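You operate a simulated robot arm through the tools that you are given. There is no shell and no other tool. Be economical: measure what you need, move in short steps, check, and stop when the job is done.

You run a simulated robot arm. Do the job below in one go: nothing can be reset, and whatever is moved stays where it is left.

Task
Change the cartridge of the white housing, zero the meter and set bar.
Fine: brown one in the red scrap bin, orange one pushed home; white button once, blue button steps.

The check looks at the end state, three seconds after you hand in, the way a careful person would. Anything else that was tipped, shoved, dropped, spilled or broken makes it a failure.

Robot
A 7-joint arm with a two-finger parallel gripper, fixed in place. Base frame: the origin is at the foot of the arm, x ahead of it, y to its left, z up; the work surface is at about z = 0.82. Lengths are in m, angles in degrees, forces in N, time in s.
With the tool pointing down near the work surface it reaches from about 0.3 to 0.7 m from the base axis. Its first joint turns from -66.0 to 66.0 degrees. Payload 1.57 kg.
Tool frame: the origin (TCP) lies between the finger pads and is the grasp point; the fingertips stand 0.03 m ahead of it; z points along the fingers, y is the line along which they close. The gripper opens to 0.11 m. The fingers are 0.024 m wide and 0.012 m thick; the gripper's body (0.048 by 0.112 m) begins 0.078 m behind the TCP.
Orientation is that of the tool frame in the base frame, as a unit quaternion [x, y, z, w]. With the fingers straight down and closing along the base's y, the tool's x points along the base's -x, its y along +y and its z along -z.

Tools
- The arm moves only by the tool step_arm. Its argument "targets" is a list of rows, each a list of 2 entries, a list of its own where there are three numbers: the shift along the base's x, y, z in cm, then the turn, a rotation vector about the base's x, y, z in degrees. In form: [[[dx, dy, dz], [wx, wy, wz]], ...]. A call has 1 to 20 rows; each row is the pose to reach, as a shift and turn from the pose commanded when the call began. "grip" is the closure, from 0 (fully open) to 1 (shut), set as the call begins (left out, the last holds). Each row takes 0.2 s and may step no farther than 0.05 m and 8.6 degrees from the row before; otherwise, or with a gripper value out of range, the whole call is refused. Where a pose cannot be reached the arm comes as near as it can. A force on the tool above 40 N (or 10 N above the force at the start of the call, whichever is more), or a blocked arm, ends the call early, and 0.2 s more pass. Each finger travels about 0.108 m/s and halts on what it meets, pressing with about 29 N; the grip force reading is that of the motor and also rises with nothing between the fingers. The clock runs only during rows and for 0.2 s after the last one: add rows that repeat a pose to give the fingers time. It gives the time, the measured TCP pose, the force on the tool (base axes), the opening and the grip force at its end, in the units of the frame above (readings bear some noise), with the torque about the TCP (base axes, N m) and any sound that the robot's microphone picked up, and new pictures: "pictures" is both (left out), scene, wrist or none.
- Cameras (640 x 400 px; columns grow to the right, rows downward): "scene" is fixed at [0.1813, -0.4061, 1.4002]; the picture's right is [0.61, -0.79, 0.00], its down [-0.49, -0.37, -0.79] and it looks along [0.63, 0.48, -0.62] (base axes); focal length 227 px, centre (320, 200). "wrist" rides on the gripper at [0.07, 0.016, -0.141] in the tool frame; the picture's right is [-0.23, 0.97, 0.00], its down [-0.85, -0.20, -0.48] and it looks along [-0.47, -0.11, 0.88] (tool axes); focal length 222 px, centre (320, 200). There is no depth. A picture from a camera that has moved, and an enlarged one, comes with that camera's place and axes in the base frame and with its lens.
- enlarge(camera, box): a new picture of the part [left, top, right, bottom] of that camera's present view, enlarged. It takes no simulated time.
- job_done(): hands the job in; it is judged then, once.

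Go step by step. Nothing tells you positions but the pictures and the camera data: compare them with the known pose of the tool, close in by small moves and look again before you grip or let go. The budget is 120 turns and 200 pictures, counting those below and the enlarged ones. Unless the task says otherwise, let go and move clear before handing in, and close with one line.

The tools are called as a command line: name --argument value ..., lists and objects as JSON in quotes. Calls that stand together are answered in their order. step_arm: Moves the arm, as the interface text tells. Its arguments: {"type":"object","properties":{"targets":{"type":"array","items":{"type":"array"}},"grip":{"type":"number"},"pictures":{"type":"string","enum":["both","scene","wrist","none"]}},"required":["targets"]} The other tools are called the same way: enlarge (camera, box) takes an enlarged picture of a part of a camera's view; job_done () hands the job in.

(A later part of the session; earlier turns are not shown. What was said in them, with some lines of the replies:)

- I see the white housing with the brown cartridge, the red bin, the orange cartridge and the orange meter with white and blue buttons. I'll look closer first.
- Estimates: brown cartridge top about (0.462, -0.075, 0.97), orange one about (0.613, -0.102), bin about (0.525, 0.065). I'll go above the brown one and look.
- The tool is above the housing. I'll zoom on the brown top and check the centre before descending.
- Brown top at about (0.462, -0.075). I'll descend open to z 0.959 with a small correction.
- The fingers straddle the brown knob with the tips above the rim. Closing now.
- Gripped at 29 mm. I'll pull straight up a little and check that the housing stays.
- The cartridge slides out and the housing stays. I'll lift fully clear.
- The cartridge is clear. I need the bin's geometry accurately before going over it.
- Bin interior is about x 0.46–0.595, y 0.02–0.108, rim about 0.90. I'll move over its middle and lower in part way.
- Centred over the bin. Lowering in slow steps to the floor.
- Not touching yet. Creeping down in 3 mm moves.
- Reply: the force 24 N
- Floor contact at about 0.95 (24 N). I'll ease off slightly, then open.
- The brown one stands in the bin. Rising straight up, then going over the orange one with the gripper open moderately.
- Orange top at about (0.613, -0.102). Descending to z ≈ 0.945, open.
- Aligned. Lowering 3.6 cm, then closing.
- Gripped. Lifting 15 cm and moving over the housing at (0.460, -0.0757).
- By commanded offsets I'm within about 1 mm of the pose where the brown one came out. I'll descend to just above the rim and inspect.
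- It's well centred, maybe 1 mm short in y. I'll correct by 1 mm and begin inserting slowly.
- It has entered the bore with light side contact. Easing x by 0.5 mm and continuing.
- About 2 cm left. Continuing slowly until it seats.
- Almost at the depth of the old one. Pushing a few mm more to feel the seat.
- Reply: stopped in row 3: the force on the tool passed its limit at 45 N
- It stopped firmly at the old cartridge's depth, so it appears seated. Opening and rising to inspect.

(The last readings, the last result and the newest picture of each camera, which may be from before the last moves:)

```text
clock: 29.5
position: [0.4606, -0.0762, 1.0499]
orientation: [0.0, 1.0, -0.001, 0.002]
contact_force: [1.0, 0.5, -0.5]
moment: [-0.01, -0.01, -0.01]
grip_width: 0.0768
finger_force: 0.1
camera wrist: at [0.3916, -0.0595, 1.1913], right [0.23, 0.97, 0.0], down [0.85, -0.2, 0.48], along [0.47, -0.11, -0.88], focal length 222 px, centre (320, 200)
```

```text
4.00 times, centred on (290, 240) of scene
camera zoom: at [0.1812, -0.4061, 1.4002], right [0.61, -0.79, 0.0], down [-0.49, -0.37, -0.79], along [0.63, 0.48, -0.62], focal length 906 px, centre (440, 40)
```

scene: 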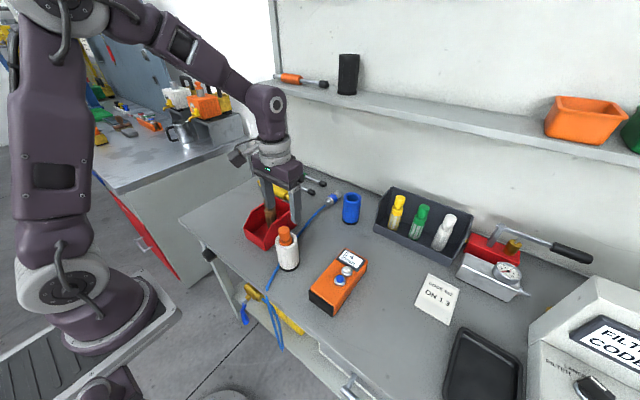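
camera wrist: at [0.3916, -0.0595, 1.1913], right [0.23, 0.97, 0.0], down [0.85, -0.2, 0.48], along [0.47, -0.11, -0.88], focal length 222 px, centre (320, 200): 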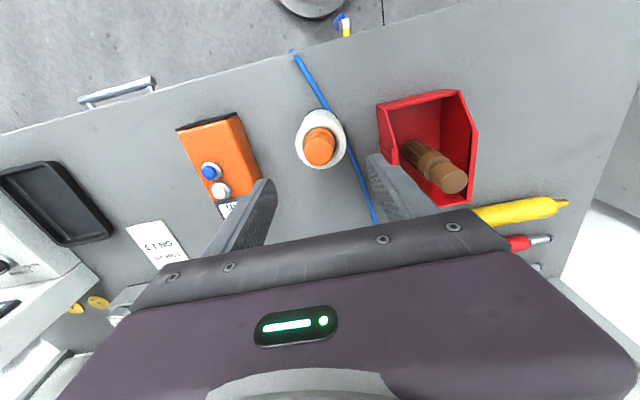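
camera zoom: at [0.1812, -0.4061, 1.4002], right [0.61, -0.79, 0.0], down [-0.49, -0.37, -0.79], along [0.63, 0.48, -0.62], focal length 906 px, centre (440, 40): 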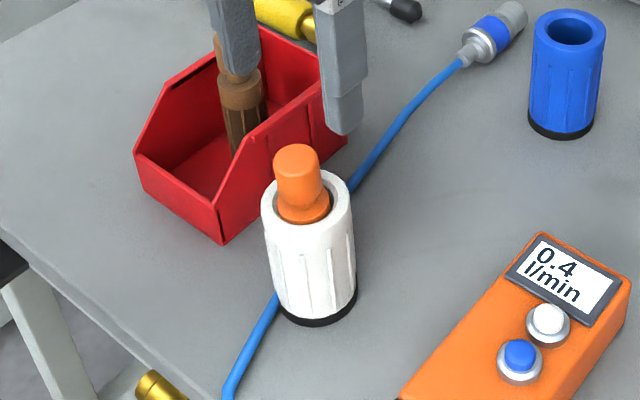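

The orange cartridge sits at the same depth as the old one did. Next I close the gripper and go above the white button, estimated at (0.505, -0.244, 0.89).

step_arm --targets '[[[0, 0, 0], [0, 0, 0]], [[1, -4, 0], [0, 0, 0]], [[2, -8, 0], [0, 0, 0]], [[3, -12, 0], [0, 0, 0]], [[4.4, -16.5, 0], [0, 0, 0]], [[4.4, -16.8, -3], [0, 0, 0]], [[4.4, -16.8, -5.5], [0, 0, 0]], [[4.4, -16.8, -5.5], [0, 0, 0]]]' --grip 1

enlarge --camera "scene" --box '[290, 210, 390, 320]'

enlarge --camera "wrist" --box '[240, 90, 400, 230]'

```text
clock: 31.3
position: [0.504, -0.2452, 0.995]
orientation: [0.001, 1.0, -0.001, 0.001]
contact_force: [-1.1, 0.1, 0.0]
moment: [0.02, -0.02, -0.02]
grip_width: 0.0001
finger_force: 21.7
camera wrist: at [0.4353, -0.2281, 1.1372], right [0.23, 0.97, 0.0], down [0.85, -0.2, 0.48], along [0.47, -0.11, -0.88], focal length 222 px, centre (320, 200)
```

scene: 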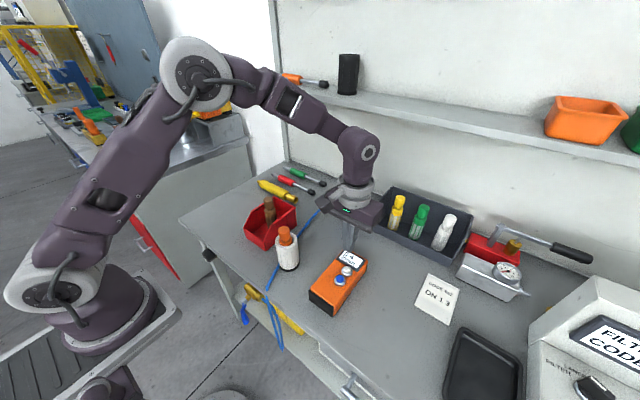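
wrist: 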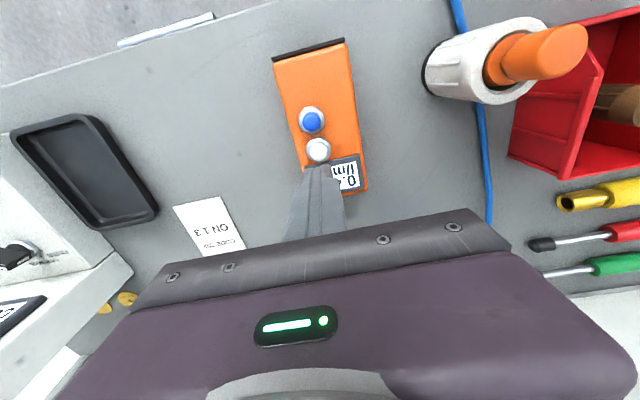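

```text
3.64 times, centred on (340, 265) of scene
camera zoom: at [0.1813, -0.4061, 1.4002], right [0.61, -0.79, 0.0], down [-0.49, -0.37, -0.79], along [0.63, 0.48, -0.62], focal length 824 px, centre (247, -36)
```

zoom: 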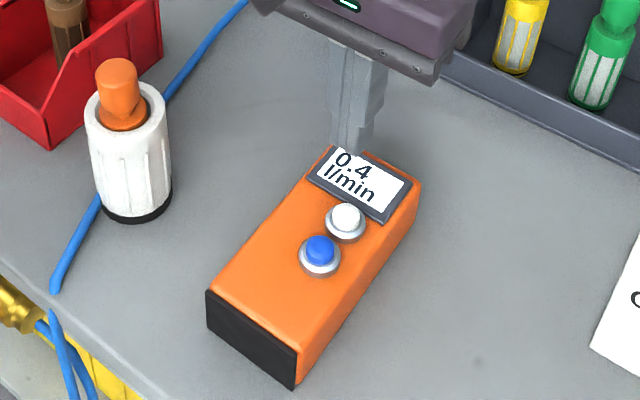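

```text
2.86 times, centred on (320, 160) of wrist
camera zoom: at [0.4353, -0.2281, 1.1372], right [0.23, 0.97, 0.0], down [0.85, -0.2, 0.48], along [0.47, -0.11, -0.88], focal length 635 px, centre (320, 314)
```

zoom: 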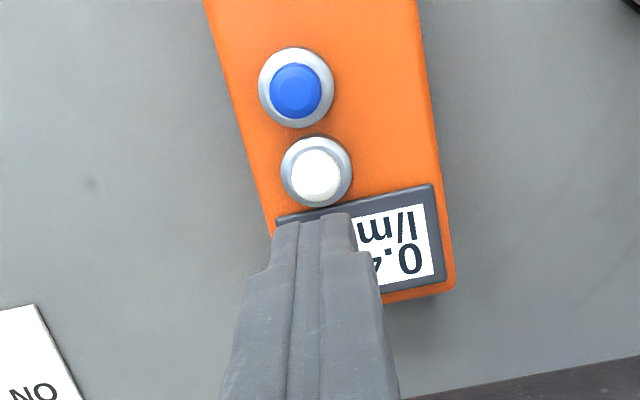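

White button at (0.504, -0.246, ~0.895), right under the tool; blue is 3.2 cm nearer the base. Lowering to just above the white one.

step_arm --targets '[[[0.1, 0, -2], [0, 0, 0]], [[0.1, 0, -4], [0, 0, 0]], [[0.1, 0, -5.5], [0, 0, 0]], [[0.1, 0, -5.5], [0, 0, 0]]]' --pictures "none"

enlarge --camera "scene" --box '[300, 220, 390, 310]'

enlarge --camera "wrist" --box '[260, 90, 400, 230]'

```text
clock: 32.3
position: [0.5062, -0.2441, 0.9414]
orientation: [-0.001, 1.0, -0.001, 0.001]
contact_force: [0.0, 0.3, -0.3]
moment: [0.02, 0.03, -0.01]
grip_width: 0.0
finger_force: 21.1
```

```text
4.44 times, centred on (345, 265) of scene
camera zoom: at [0.1813, -0.4061, 1.4002], right [0.61, -0.79, 0.0], down [-0.49, -0.37, -0.79], along [0.63, 0.48, -0.62], focal length 1007 px, centre (209, -89)
```

zoom: 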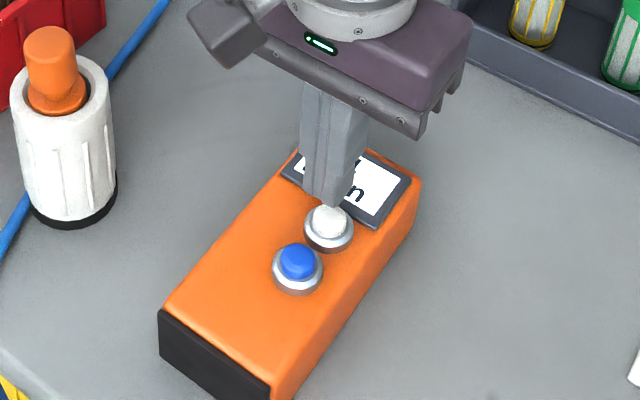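

```text
2.86 times, centred on (330, 160) of wrist
camera zoom: at [0.436, -0.2275, 1.0826], right [0.23, 0.97, 0.0], down [0.85, -0.2, 0.48], along [0.47, -0.11, -0.88], focal length 635 px, centre (291, 314)
```

zoom: 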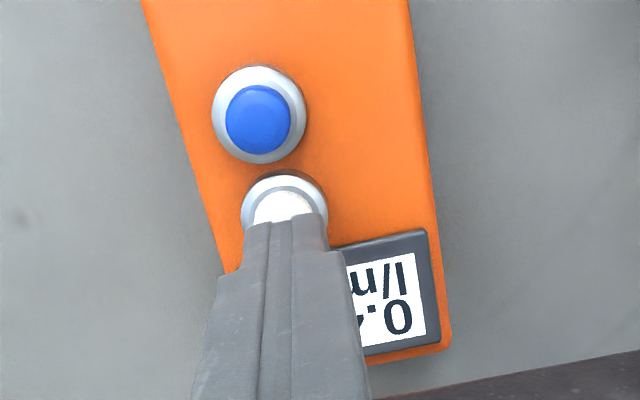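

The tip is directly above the white button. Creeping down.

step_arm --targets '[[[-0.1, -0.1, -0.4], [0, 0, 0]], [[-0.1, -0.1, -0.8], [0, 0, 0]], [[-0.1, -0.1, -1.1], [0, 0, 0]], [[-0.1, -0.1, -1.3], [0, 0, 0]]]' --pictures "none"

```text
clock: 33.3
position: [0.506, -0.2438, 0.9282]
orientation: [-0.001, 1.0, -0.002, 0.002]
contact_force: [-0.6, -0.3, 0.3]
moment: [-0.03, -0.04, 0.03]
grip_width: 0.0
finger_force: 21.7
```

step_arm --targets '[[[0, 0, -0.15], [0, 0, 0]], [[0, 0, -0.3], [0, 0, 0]]]' --pictures "none"

enlarge --camera "wrist" --box '[260, 90, 400, 230]'

enlarge --camera "scene" --box '[300, 220, 390, 310]'

```text
clock: 33.9
position: [0.5047, -0.2436, 0.9254]
orientation: [0.0, 1.0, -0.001, 0.002]
contact_force: [0.2, 0.2, 0.6]
moment: [0.02, 0.0, 0.0]
grip_width: 0.0002
finger_force: 20.9
```

```text
2.86 times, centred on (330, 160) of wrist
camera zoom: at [0.4355, -0.2281, 1.0665], right [0.23, 0.97, 0.0], down [0.85, -0.2, 0.48], along [0.47, -0.11, -0.88], focal length 635 px, centre (291, 314)
```

zoom: 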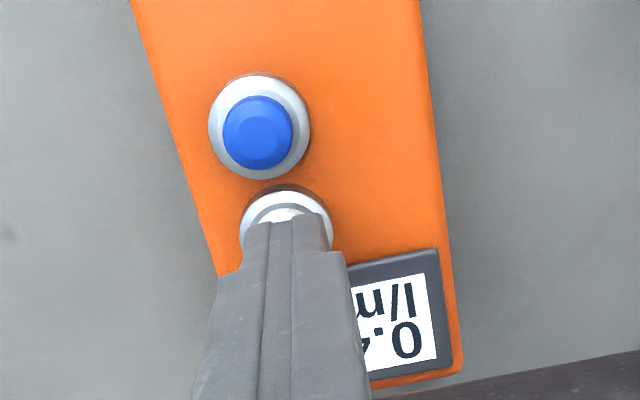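

```text
4.44 times, centred on (345, 265) of scene
camera zoom: at [0.1813, -0.4061, 1.4002], right [0.61, -0.79, 0.0], down [-0.49, -0.37, -0.79], along [0.63, 0.48, -0.62], focal length 1007 px, centre (209, -89)
```

zoom: 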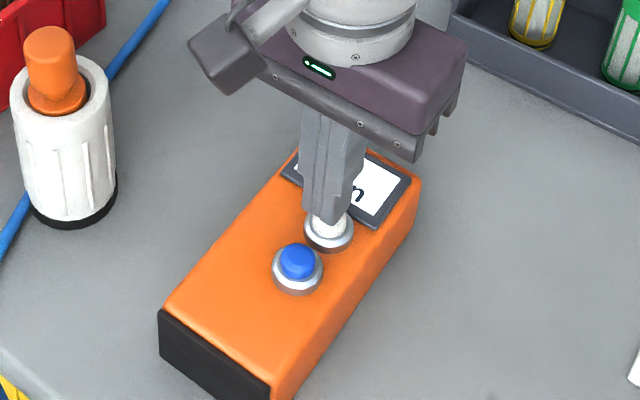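

Almost touching. Continuing in 1 mm rows.

step_arm --targets '[[[0, 0, -0.1], [0, 0, 0]], [[0, 0, -0.2], [0, 0, 0]], [[0, 0, -0.3], [0, 0, 0]]]' --pictures "none"

```text
clock: 34.7
position: [0.5039, -0.2437, 0.9221]
orientation: [0.0, 1.0, -0.001, 0.002]
contact_force: [-0.3, 0.2, 1.0]
moment: [0.02, 0.0, 0.0]
grip_width: 0.0
finger_force: 21.3
```

step_arm --targets '[[[0, 0, -0.1], [0, 0, 0]], [[0, 0, -0.2], [0, 0, 0]]]' --pictures "none"

enlarge --camera "wrist" --box '[260, 90, 400, 230]'

```text
clock: 35.3
position: [0.5055, -0.2451, 0.9198]
orientation: [0.0, 1.0, -0.002, 0.002]
contact_force: [-0.2, -0.9, -0.8]
moment: [-0.04, 0.0, -0.02]
grip_width: 0.0
finger_force: 22.0
```

```text
2.86 times, centred on (330, 160) of wrist
camera zoom: at [0.4361, -0.228, 1.0617], right [0.23, 0.97, 0.0], down [0.85, -0.2, 0.48], along [0.47, -0.11, -0.88], focal length 635 px, centre (291, 314)
```

zoom: 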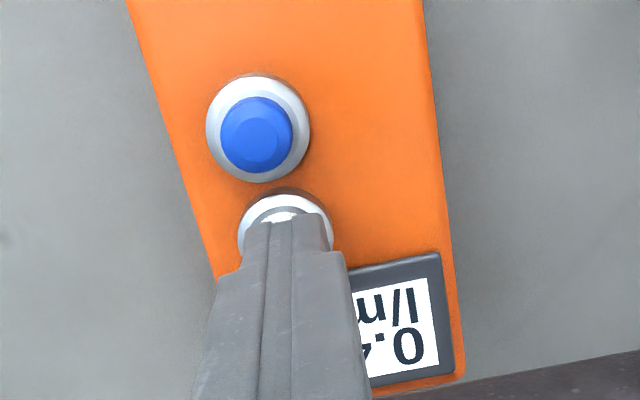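

step_arm --targets '[[[0, 0, -0.1], [0, 0, 0]], [[0, 0, -0.2], [0, 0, 0]], [[0, 0, -0.3], [0, 0, 0]]]' --pictures "none"

```text
clock: 36.1
position: [0.5053, -0.2454, 0.9177]
orientation: [-0.001, 1.0, -0.002, 0.001]
contact_force: [0.2, -1.2, -0.1]
moment: [-0.01, 0.03, 0.02]
grip_width: 0.0001
finger_force: 21.8
```

step_arm --targets '[[[0, 0, -0.1], [0, 0, 0]], [[0, 0, -0.2], [0, 0, 0]]]' --pictures "none"

enlarge --camera "scene" --box '[310, 230, 380, 300]'

```text
clock: 36.7
position: [0.5047, -0.2454, 0.9158]
orientation: [0.0, 1.0, -0.002, 0.002]
contact_force: [0.2, -1.4, 2.2]
moment: [-0.01, -0.01, 0.01]
grip_width: 0.0
finger_force: 21.5
heard: click
```

```text
5.71 times, centred on (345, 265) of scene
camera zoom: at [0.1812, -0.4061, 1.4002], right [0.61, -0.79, 0.0], down [-0.49, -0.37, -0.79], along [0.63, 0.48, -0.62], focal length 1295 px, centre (177, -171)
```

zoom: 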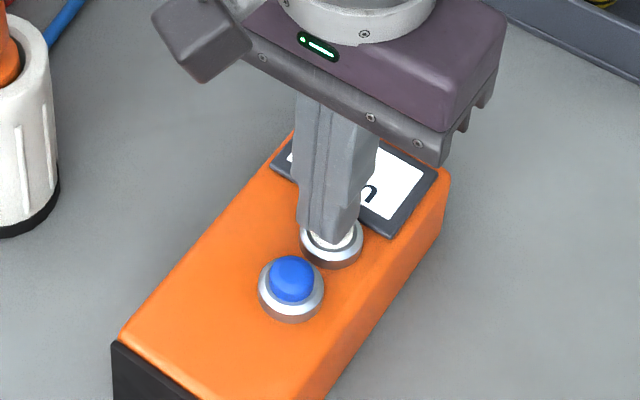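

A click was heard at z ≈ 0.916. I'll lift off and read the display.

step_arm --targets '[[[0, 0, 1], [0, 0, 0]], [[0, 0, 3], [0, 0, 0]], [[-3.2, 0, 3], [0, 0, 0]], [[-3.4, -0.1, 3], [0, 0, 0]]]' --pictures "none"

enlarge --camera "scene" --box '[310, 230, 380, 300]'

enlarge --camera "wrist" --box '[260, 90, 400, 230]'

```text
clock: 37.7
position: [0.4703, -0.2455, 0.9459]
orientation: [0.0, 1.0, -0.001, 0.002]
contact_force: [-0.4, 0.7, -0.2]
moment: [-0.01, -0.05, -0.01]
grip_width: 0.0
finger_force: 21.6
```

```text
5.71 times, centred on (345, 265) of scene
camera zoom: at [0.1812, -0.4061, 1.4002], right [0.61, -0.79, 0.0], down [-0.49, -0.37, -0.79], along [0.63, 0.48, -0.62], focal length 1295 px, centre (177, -171)
```

zoom: 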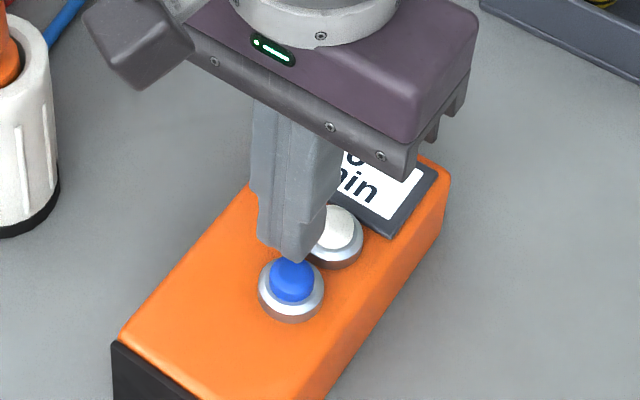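

```text
2.86 times, centred on (330, 160) of wrist
camera zoom: at [0.4003, -0.2296, 1.0876], right [0.23, 0.97, 0.0], down [0.85, -0.2, 0.48], along [0.47, -0.11, -0.88], focal length 635 px, centre (291, 314)
```

zoom: 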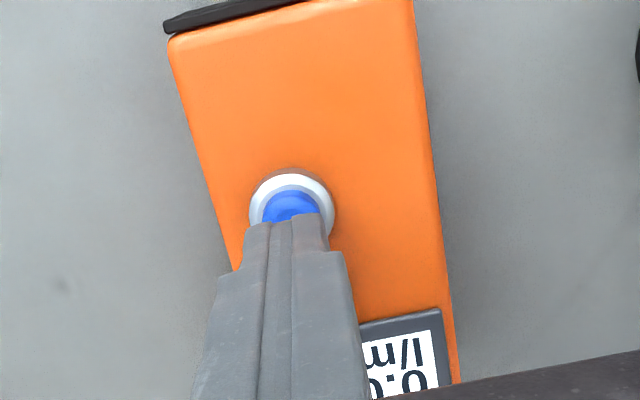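

The display appears to read 0.0 and the tool is over blue. Pressing blue once with the same depth.

step_arm --targets '[[[0, 0, -1], [0, 0, 0]], [[0, 0, -2], [0, 0, 0]], [[0, 0, -2.6], [0, 0, 0]], [[0, 0, -2.8], [0, 0, 0]], [[0, 0, -2.9], [0, 0, 0]], [[0, 0, -3], [0, 0, 0]]]' --pictures "none"

enlarge --camera "wrist" --box '[260, 90, 400, 230]'

```text
clock: 39.1
position: [0.4704, -0.2461, 0.9152]
orientation: [0.0, 1.0, -0.001, 0.002]
contact_force: [0.5, -1.5, 3.3]
moment: [-0.04, -0.03, 0.03]
grip_width: 0.0
finger_force: 21.6
heard: click
```

```text
2.86 times, centred on (330, 160) of wrist
camera zoom: at [0.4015, -0.2285, 1.0565], right [0.23, 0.97, 0.0], down [0.85, -0.2, 0.48], along [0.47, -0.11, -0.88], focal length 635 px, centre (291, 314)
```

zoom: 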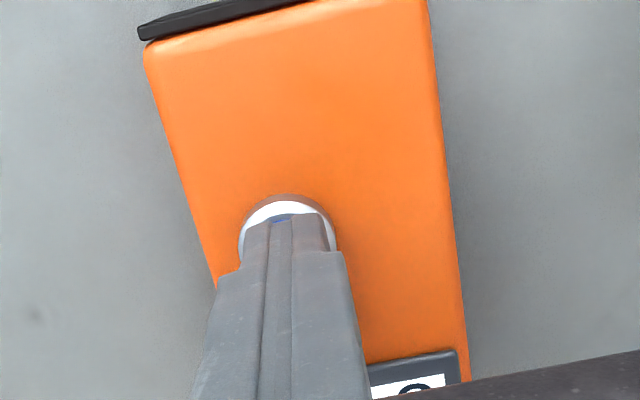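

Click heard on blue. Rising well up to read the display.

step_arm --targets '[[[0, 0, 1], [0, 0, 0]], [[0, 0, 3], [0, 0, 0]], [[0, 0, 6], [0, 0, 0]], [[0, 0, 9], [0, 0, 0]]]' --pictures "none"

enlarge --camera "scene" --box '[310, 230, 380, 300]'

```text
clock: 40.1
position: [0.4692, -0.2471, 1.0053]
orientation: [0.0, 1.0, -0.001, 0.002]
contact_force: [0.2, 0.3, 0.2]
moment: [0.0, 0.01, 0.01]
grip_width: 0.0
finger_force: 20.7
```

```text
5.71 times, centred on (345, 265) of scene
camera zoom: at [0.1812, -0.4061, 1.4002], right [0.61, -0.79, 0.0], down [-0.49, -0.37, -0.79], along [0.63, 0.48, -0.62], focal length 1295 px, centre (177, -171)
```

zoom: 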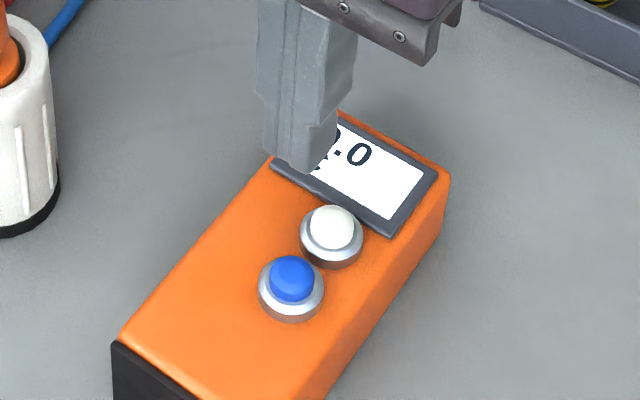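

It reads x.0 with a short unit hidden behind the finger. Raising further to see it.

step_arm --targets '[[[0, 0, 4], [0, 0, 0]], [[0, 0, 6], [0, 0, 0]]]' --pictures "none"

enlarge --camera "scene" --box '[310, 230, 380, 300]'

```text
clock: 40.7
position: [0.471, -0.2468, 1.0637]
orientation: [-0.001, 1.0, -0.001, 0.002]
contact_force: [-0.4, -0.6, 0.3]
moment: [-0.02, -0.02, 0.0]
grip_width: 0.0
finger_force: 20.9
```

```text
5.71 times, centred on (345, 265) of scene
camera zoom: at [0.1812, -0.4061, 1.4002], right [0.61, -0.79, 0.0], down [-0.49, -0.37, -0.79], along [0.63, 0.48, -0.62], focal length 1295 px, centre (177, -171)
```

zoom: 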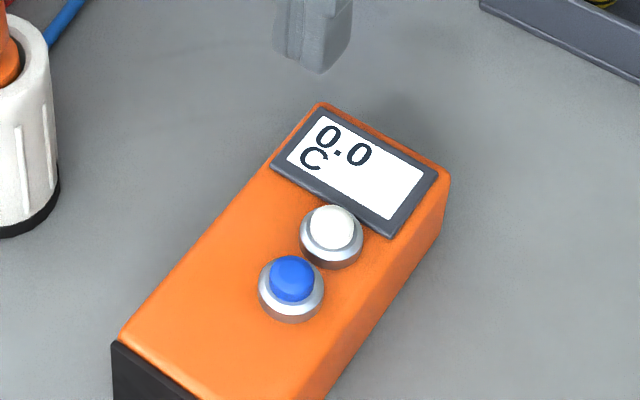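

The display reads 0.0 C, so blue needs more steps. Pressing once more and rising to read.

step_arm --targets '[[[0, 0, -4], [0, 0, 0]], [[0, 0, -8], [0, 0, 0]], [[0, 0, -11], [0, 0, 0]], [[0, 0, -13], [0, 0, 0]], [[0, 0, -14.4], [0, 0, 0]], [[0, 0, -14.7], [0, 0, 0]], [[0, 0, -14.9], [0, 0, 0]], [[0, 0, -15], [0, 0, 0]], [[0, 0, -14], [0, 0, 0]], [[0, 0, -12], [0, 0, 0]], [[0, 0, -8], [0, 0, 0]], [[0, 0, -4], [0, 0, 0]], [[0, 0, 0], [0, 0, 0]]]' --pictures "none"

enlarge --camera "scene" --box '[310, 230, 380, 300]'

```text
clock: 43.5
position: [0.4694, -0.2473, 1.0676]
orientation: [0.0, 1.0, 0.0, 0.001]
contact_force: [0.7, 1.2, -0.1]
moment: [-0.02, -0.01, 0.01]
grip_width: 0.0003
finger_force: 21.4
heard: click
```

```text
5.71 times, centred on (345, 265) of scene
camera zoom: at [0.1812, -0.4061, 1.4002], right [0.61, -0.79, 0.0], down [-0.49, -0.37, -0.79], along [0.63, 0.48, -0.62], focal length 1295 px, centre (177, -171)
```

zoom: 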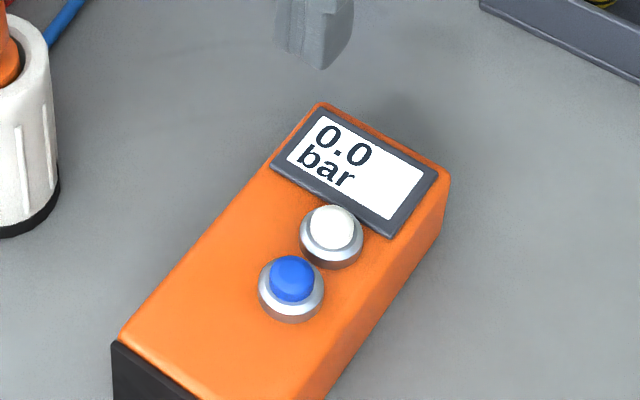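

The meter shows 0.0 bar. I'll do a final check of cartridge, bin and bench.

step_arm --targets '[[[-2, 0, 4], [0, 0, 0]], [[-4, 0, 8], [0, 0, 0]], [[-4, 0, 8], [0, 0, 0]]]'

enlarge --camera "scene" --box '[240, 190, 340, 290]'

```text
clock: 44.3
position: [0.4318, -0.2461, 1.1455]
orientation: [0.0, 1.0, 0.0, 0.002]
contact_force: [0.3, 0.3, 0.3]
moment: [-0.01, 0.02, 0.01]
grip_width: 0.0
finger_force: 21.5
camera wrist: at [0.3631, -0.2291, 1.2869], right [0.23, 0.97, 0.0], down [0.85, -0.2, 0.48], along [0.47, -0.11, -0.88], focal length 222 px, centre (320, 200)
```

scene: 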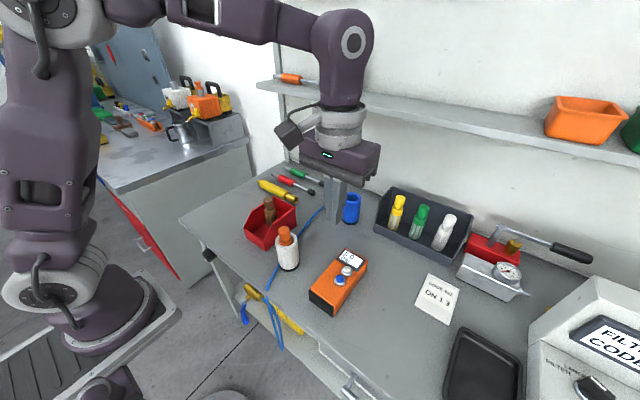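
wrist: 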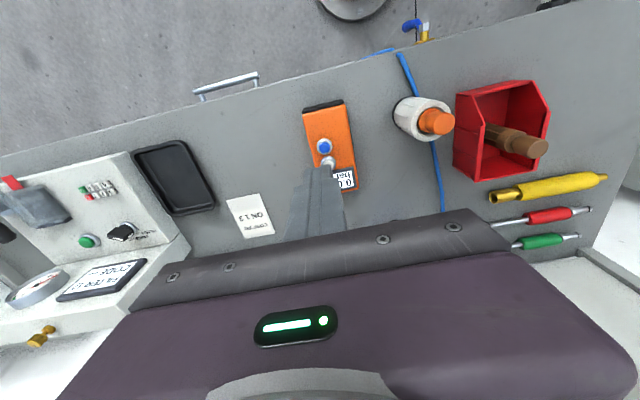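

```text
4.00 times, centred on (290, 240) of scene
camera zoom: at [0.1812, -0.4061, 1.4002], right [0.61, -0.79, 0.0], down [-0.49, -0.37, -0.79], along [0.63, 0.48, -0.62], focal length 906 px, centre (440, 40)
```

zoom: 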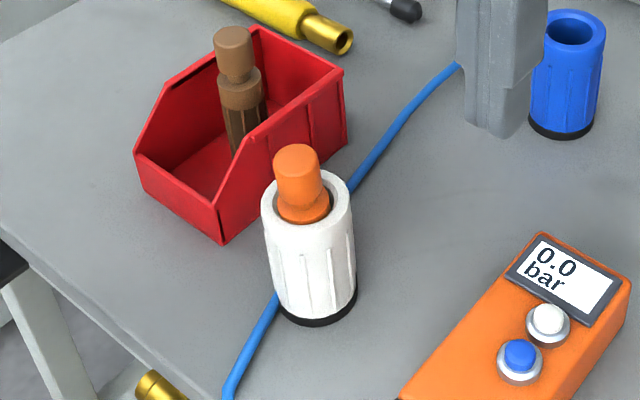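

Everything is in order: orange cartridge seated in the white housing, brown one in the red bin, meter at 0.0 bar, and nothing else disturbed. Handing in.

job_done

```text
The job is handed in.
```

The cartridge change is done: the brown cartridge is in the red bin, the orange one is pushed home in the white housing, and the meter reads 0.0 bar after one white press and two blue presses.
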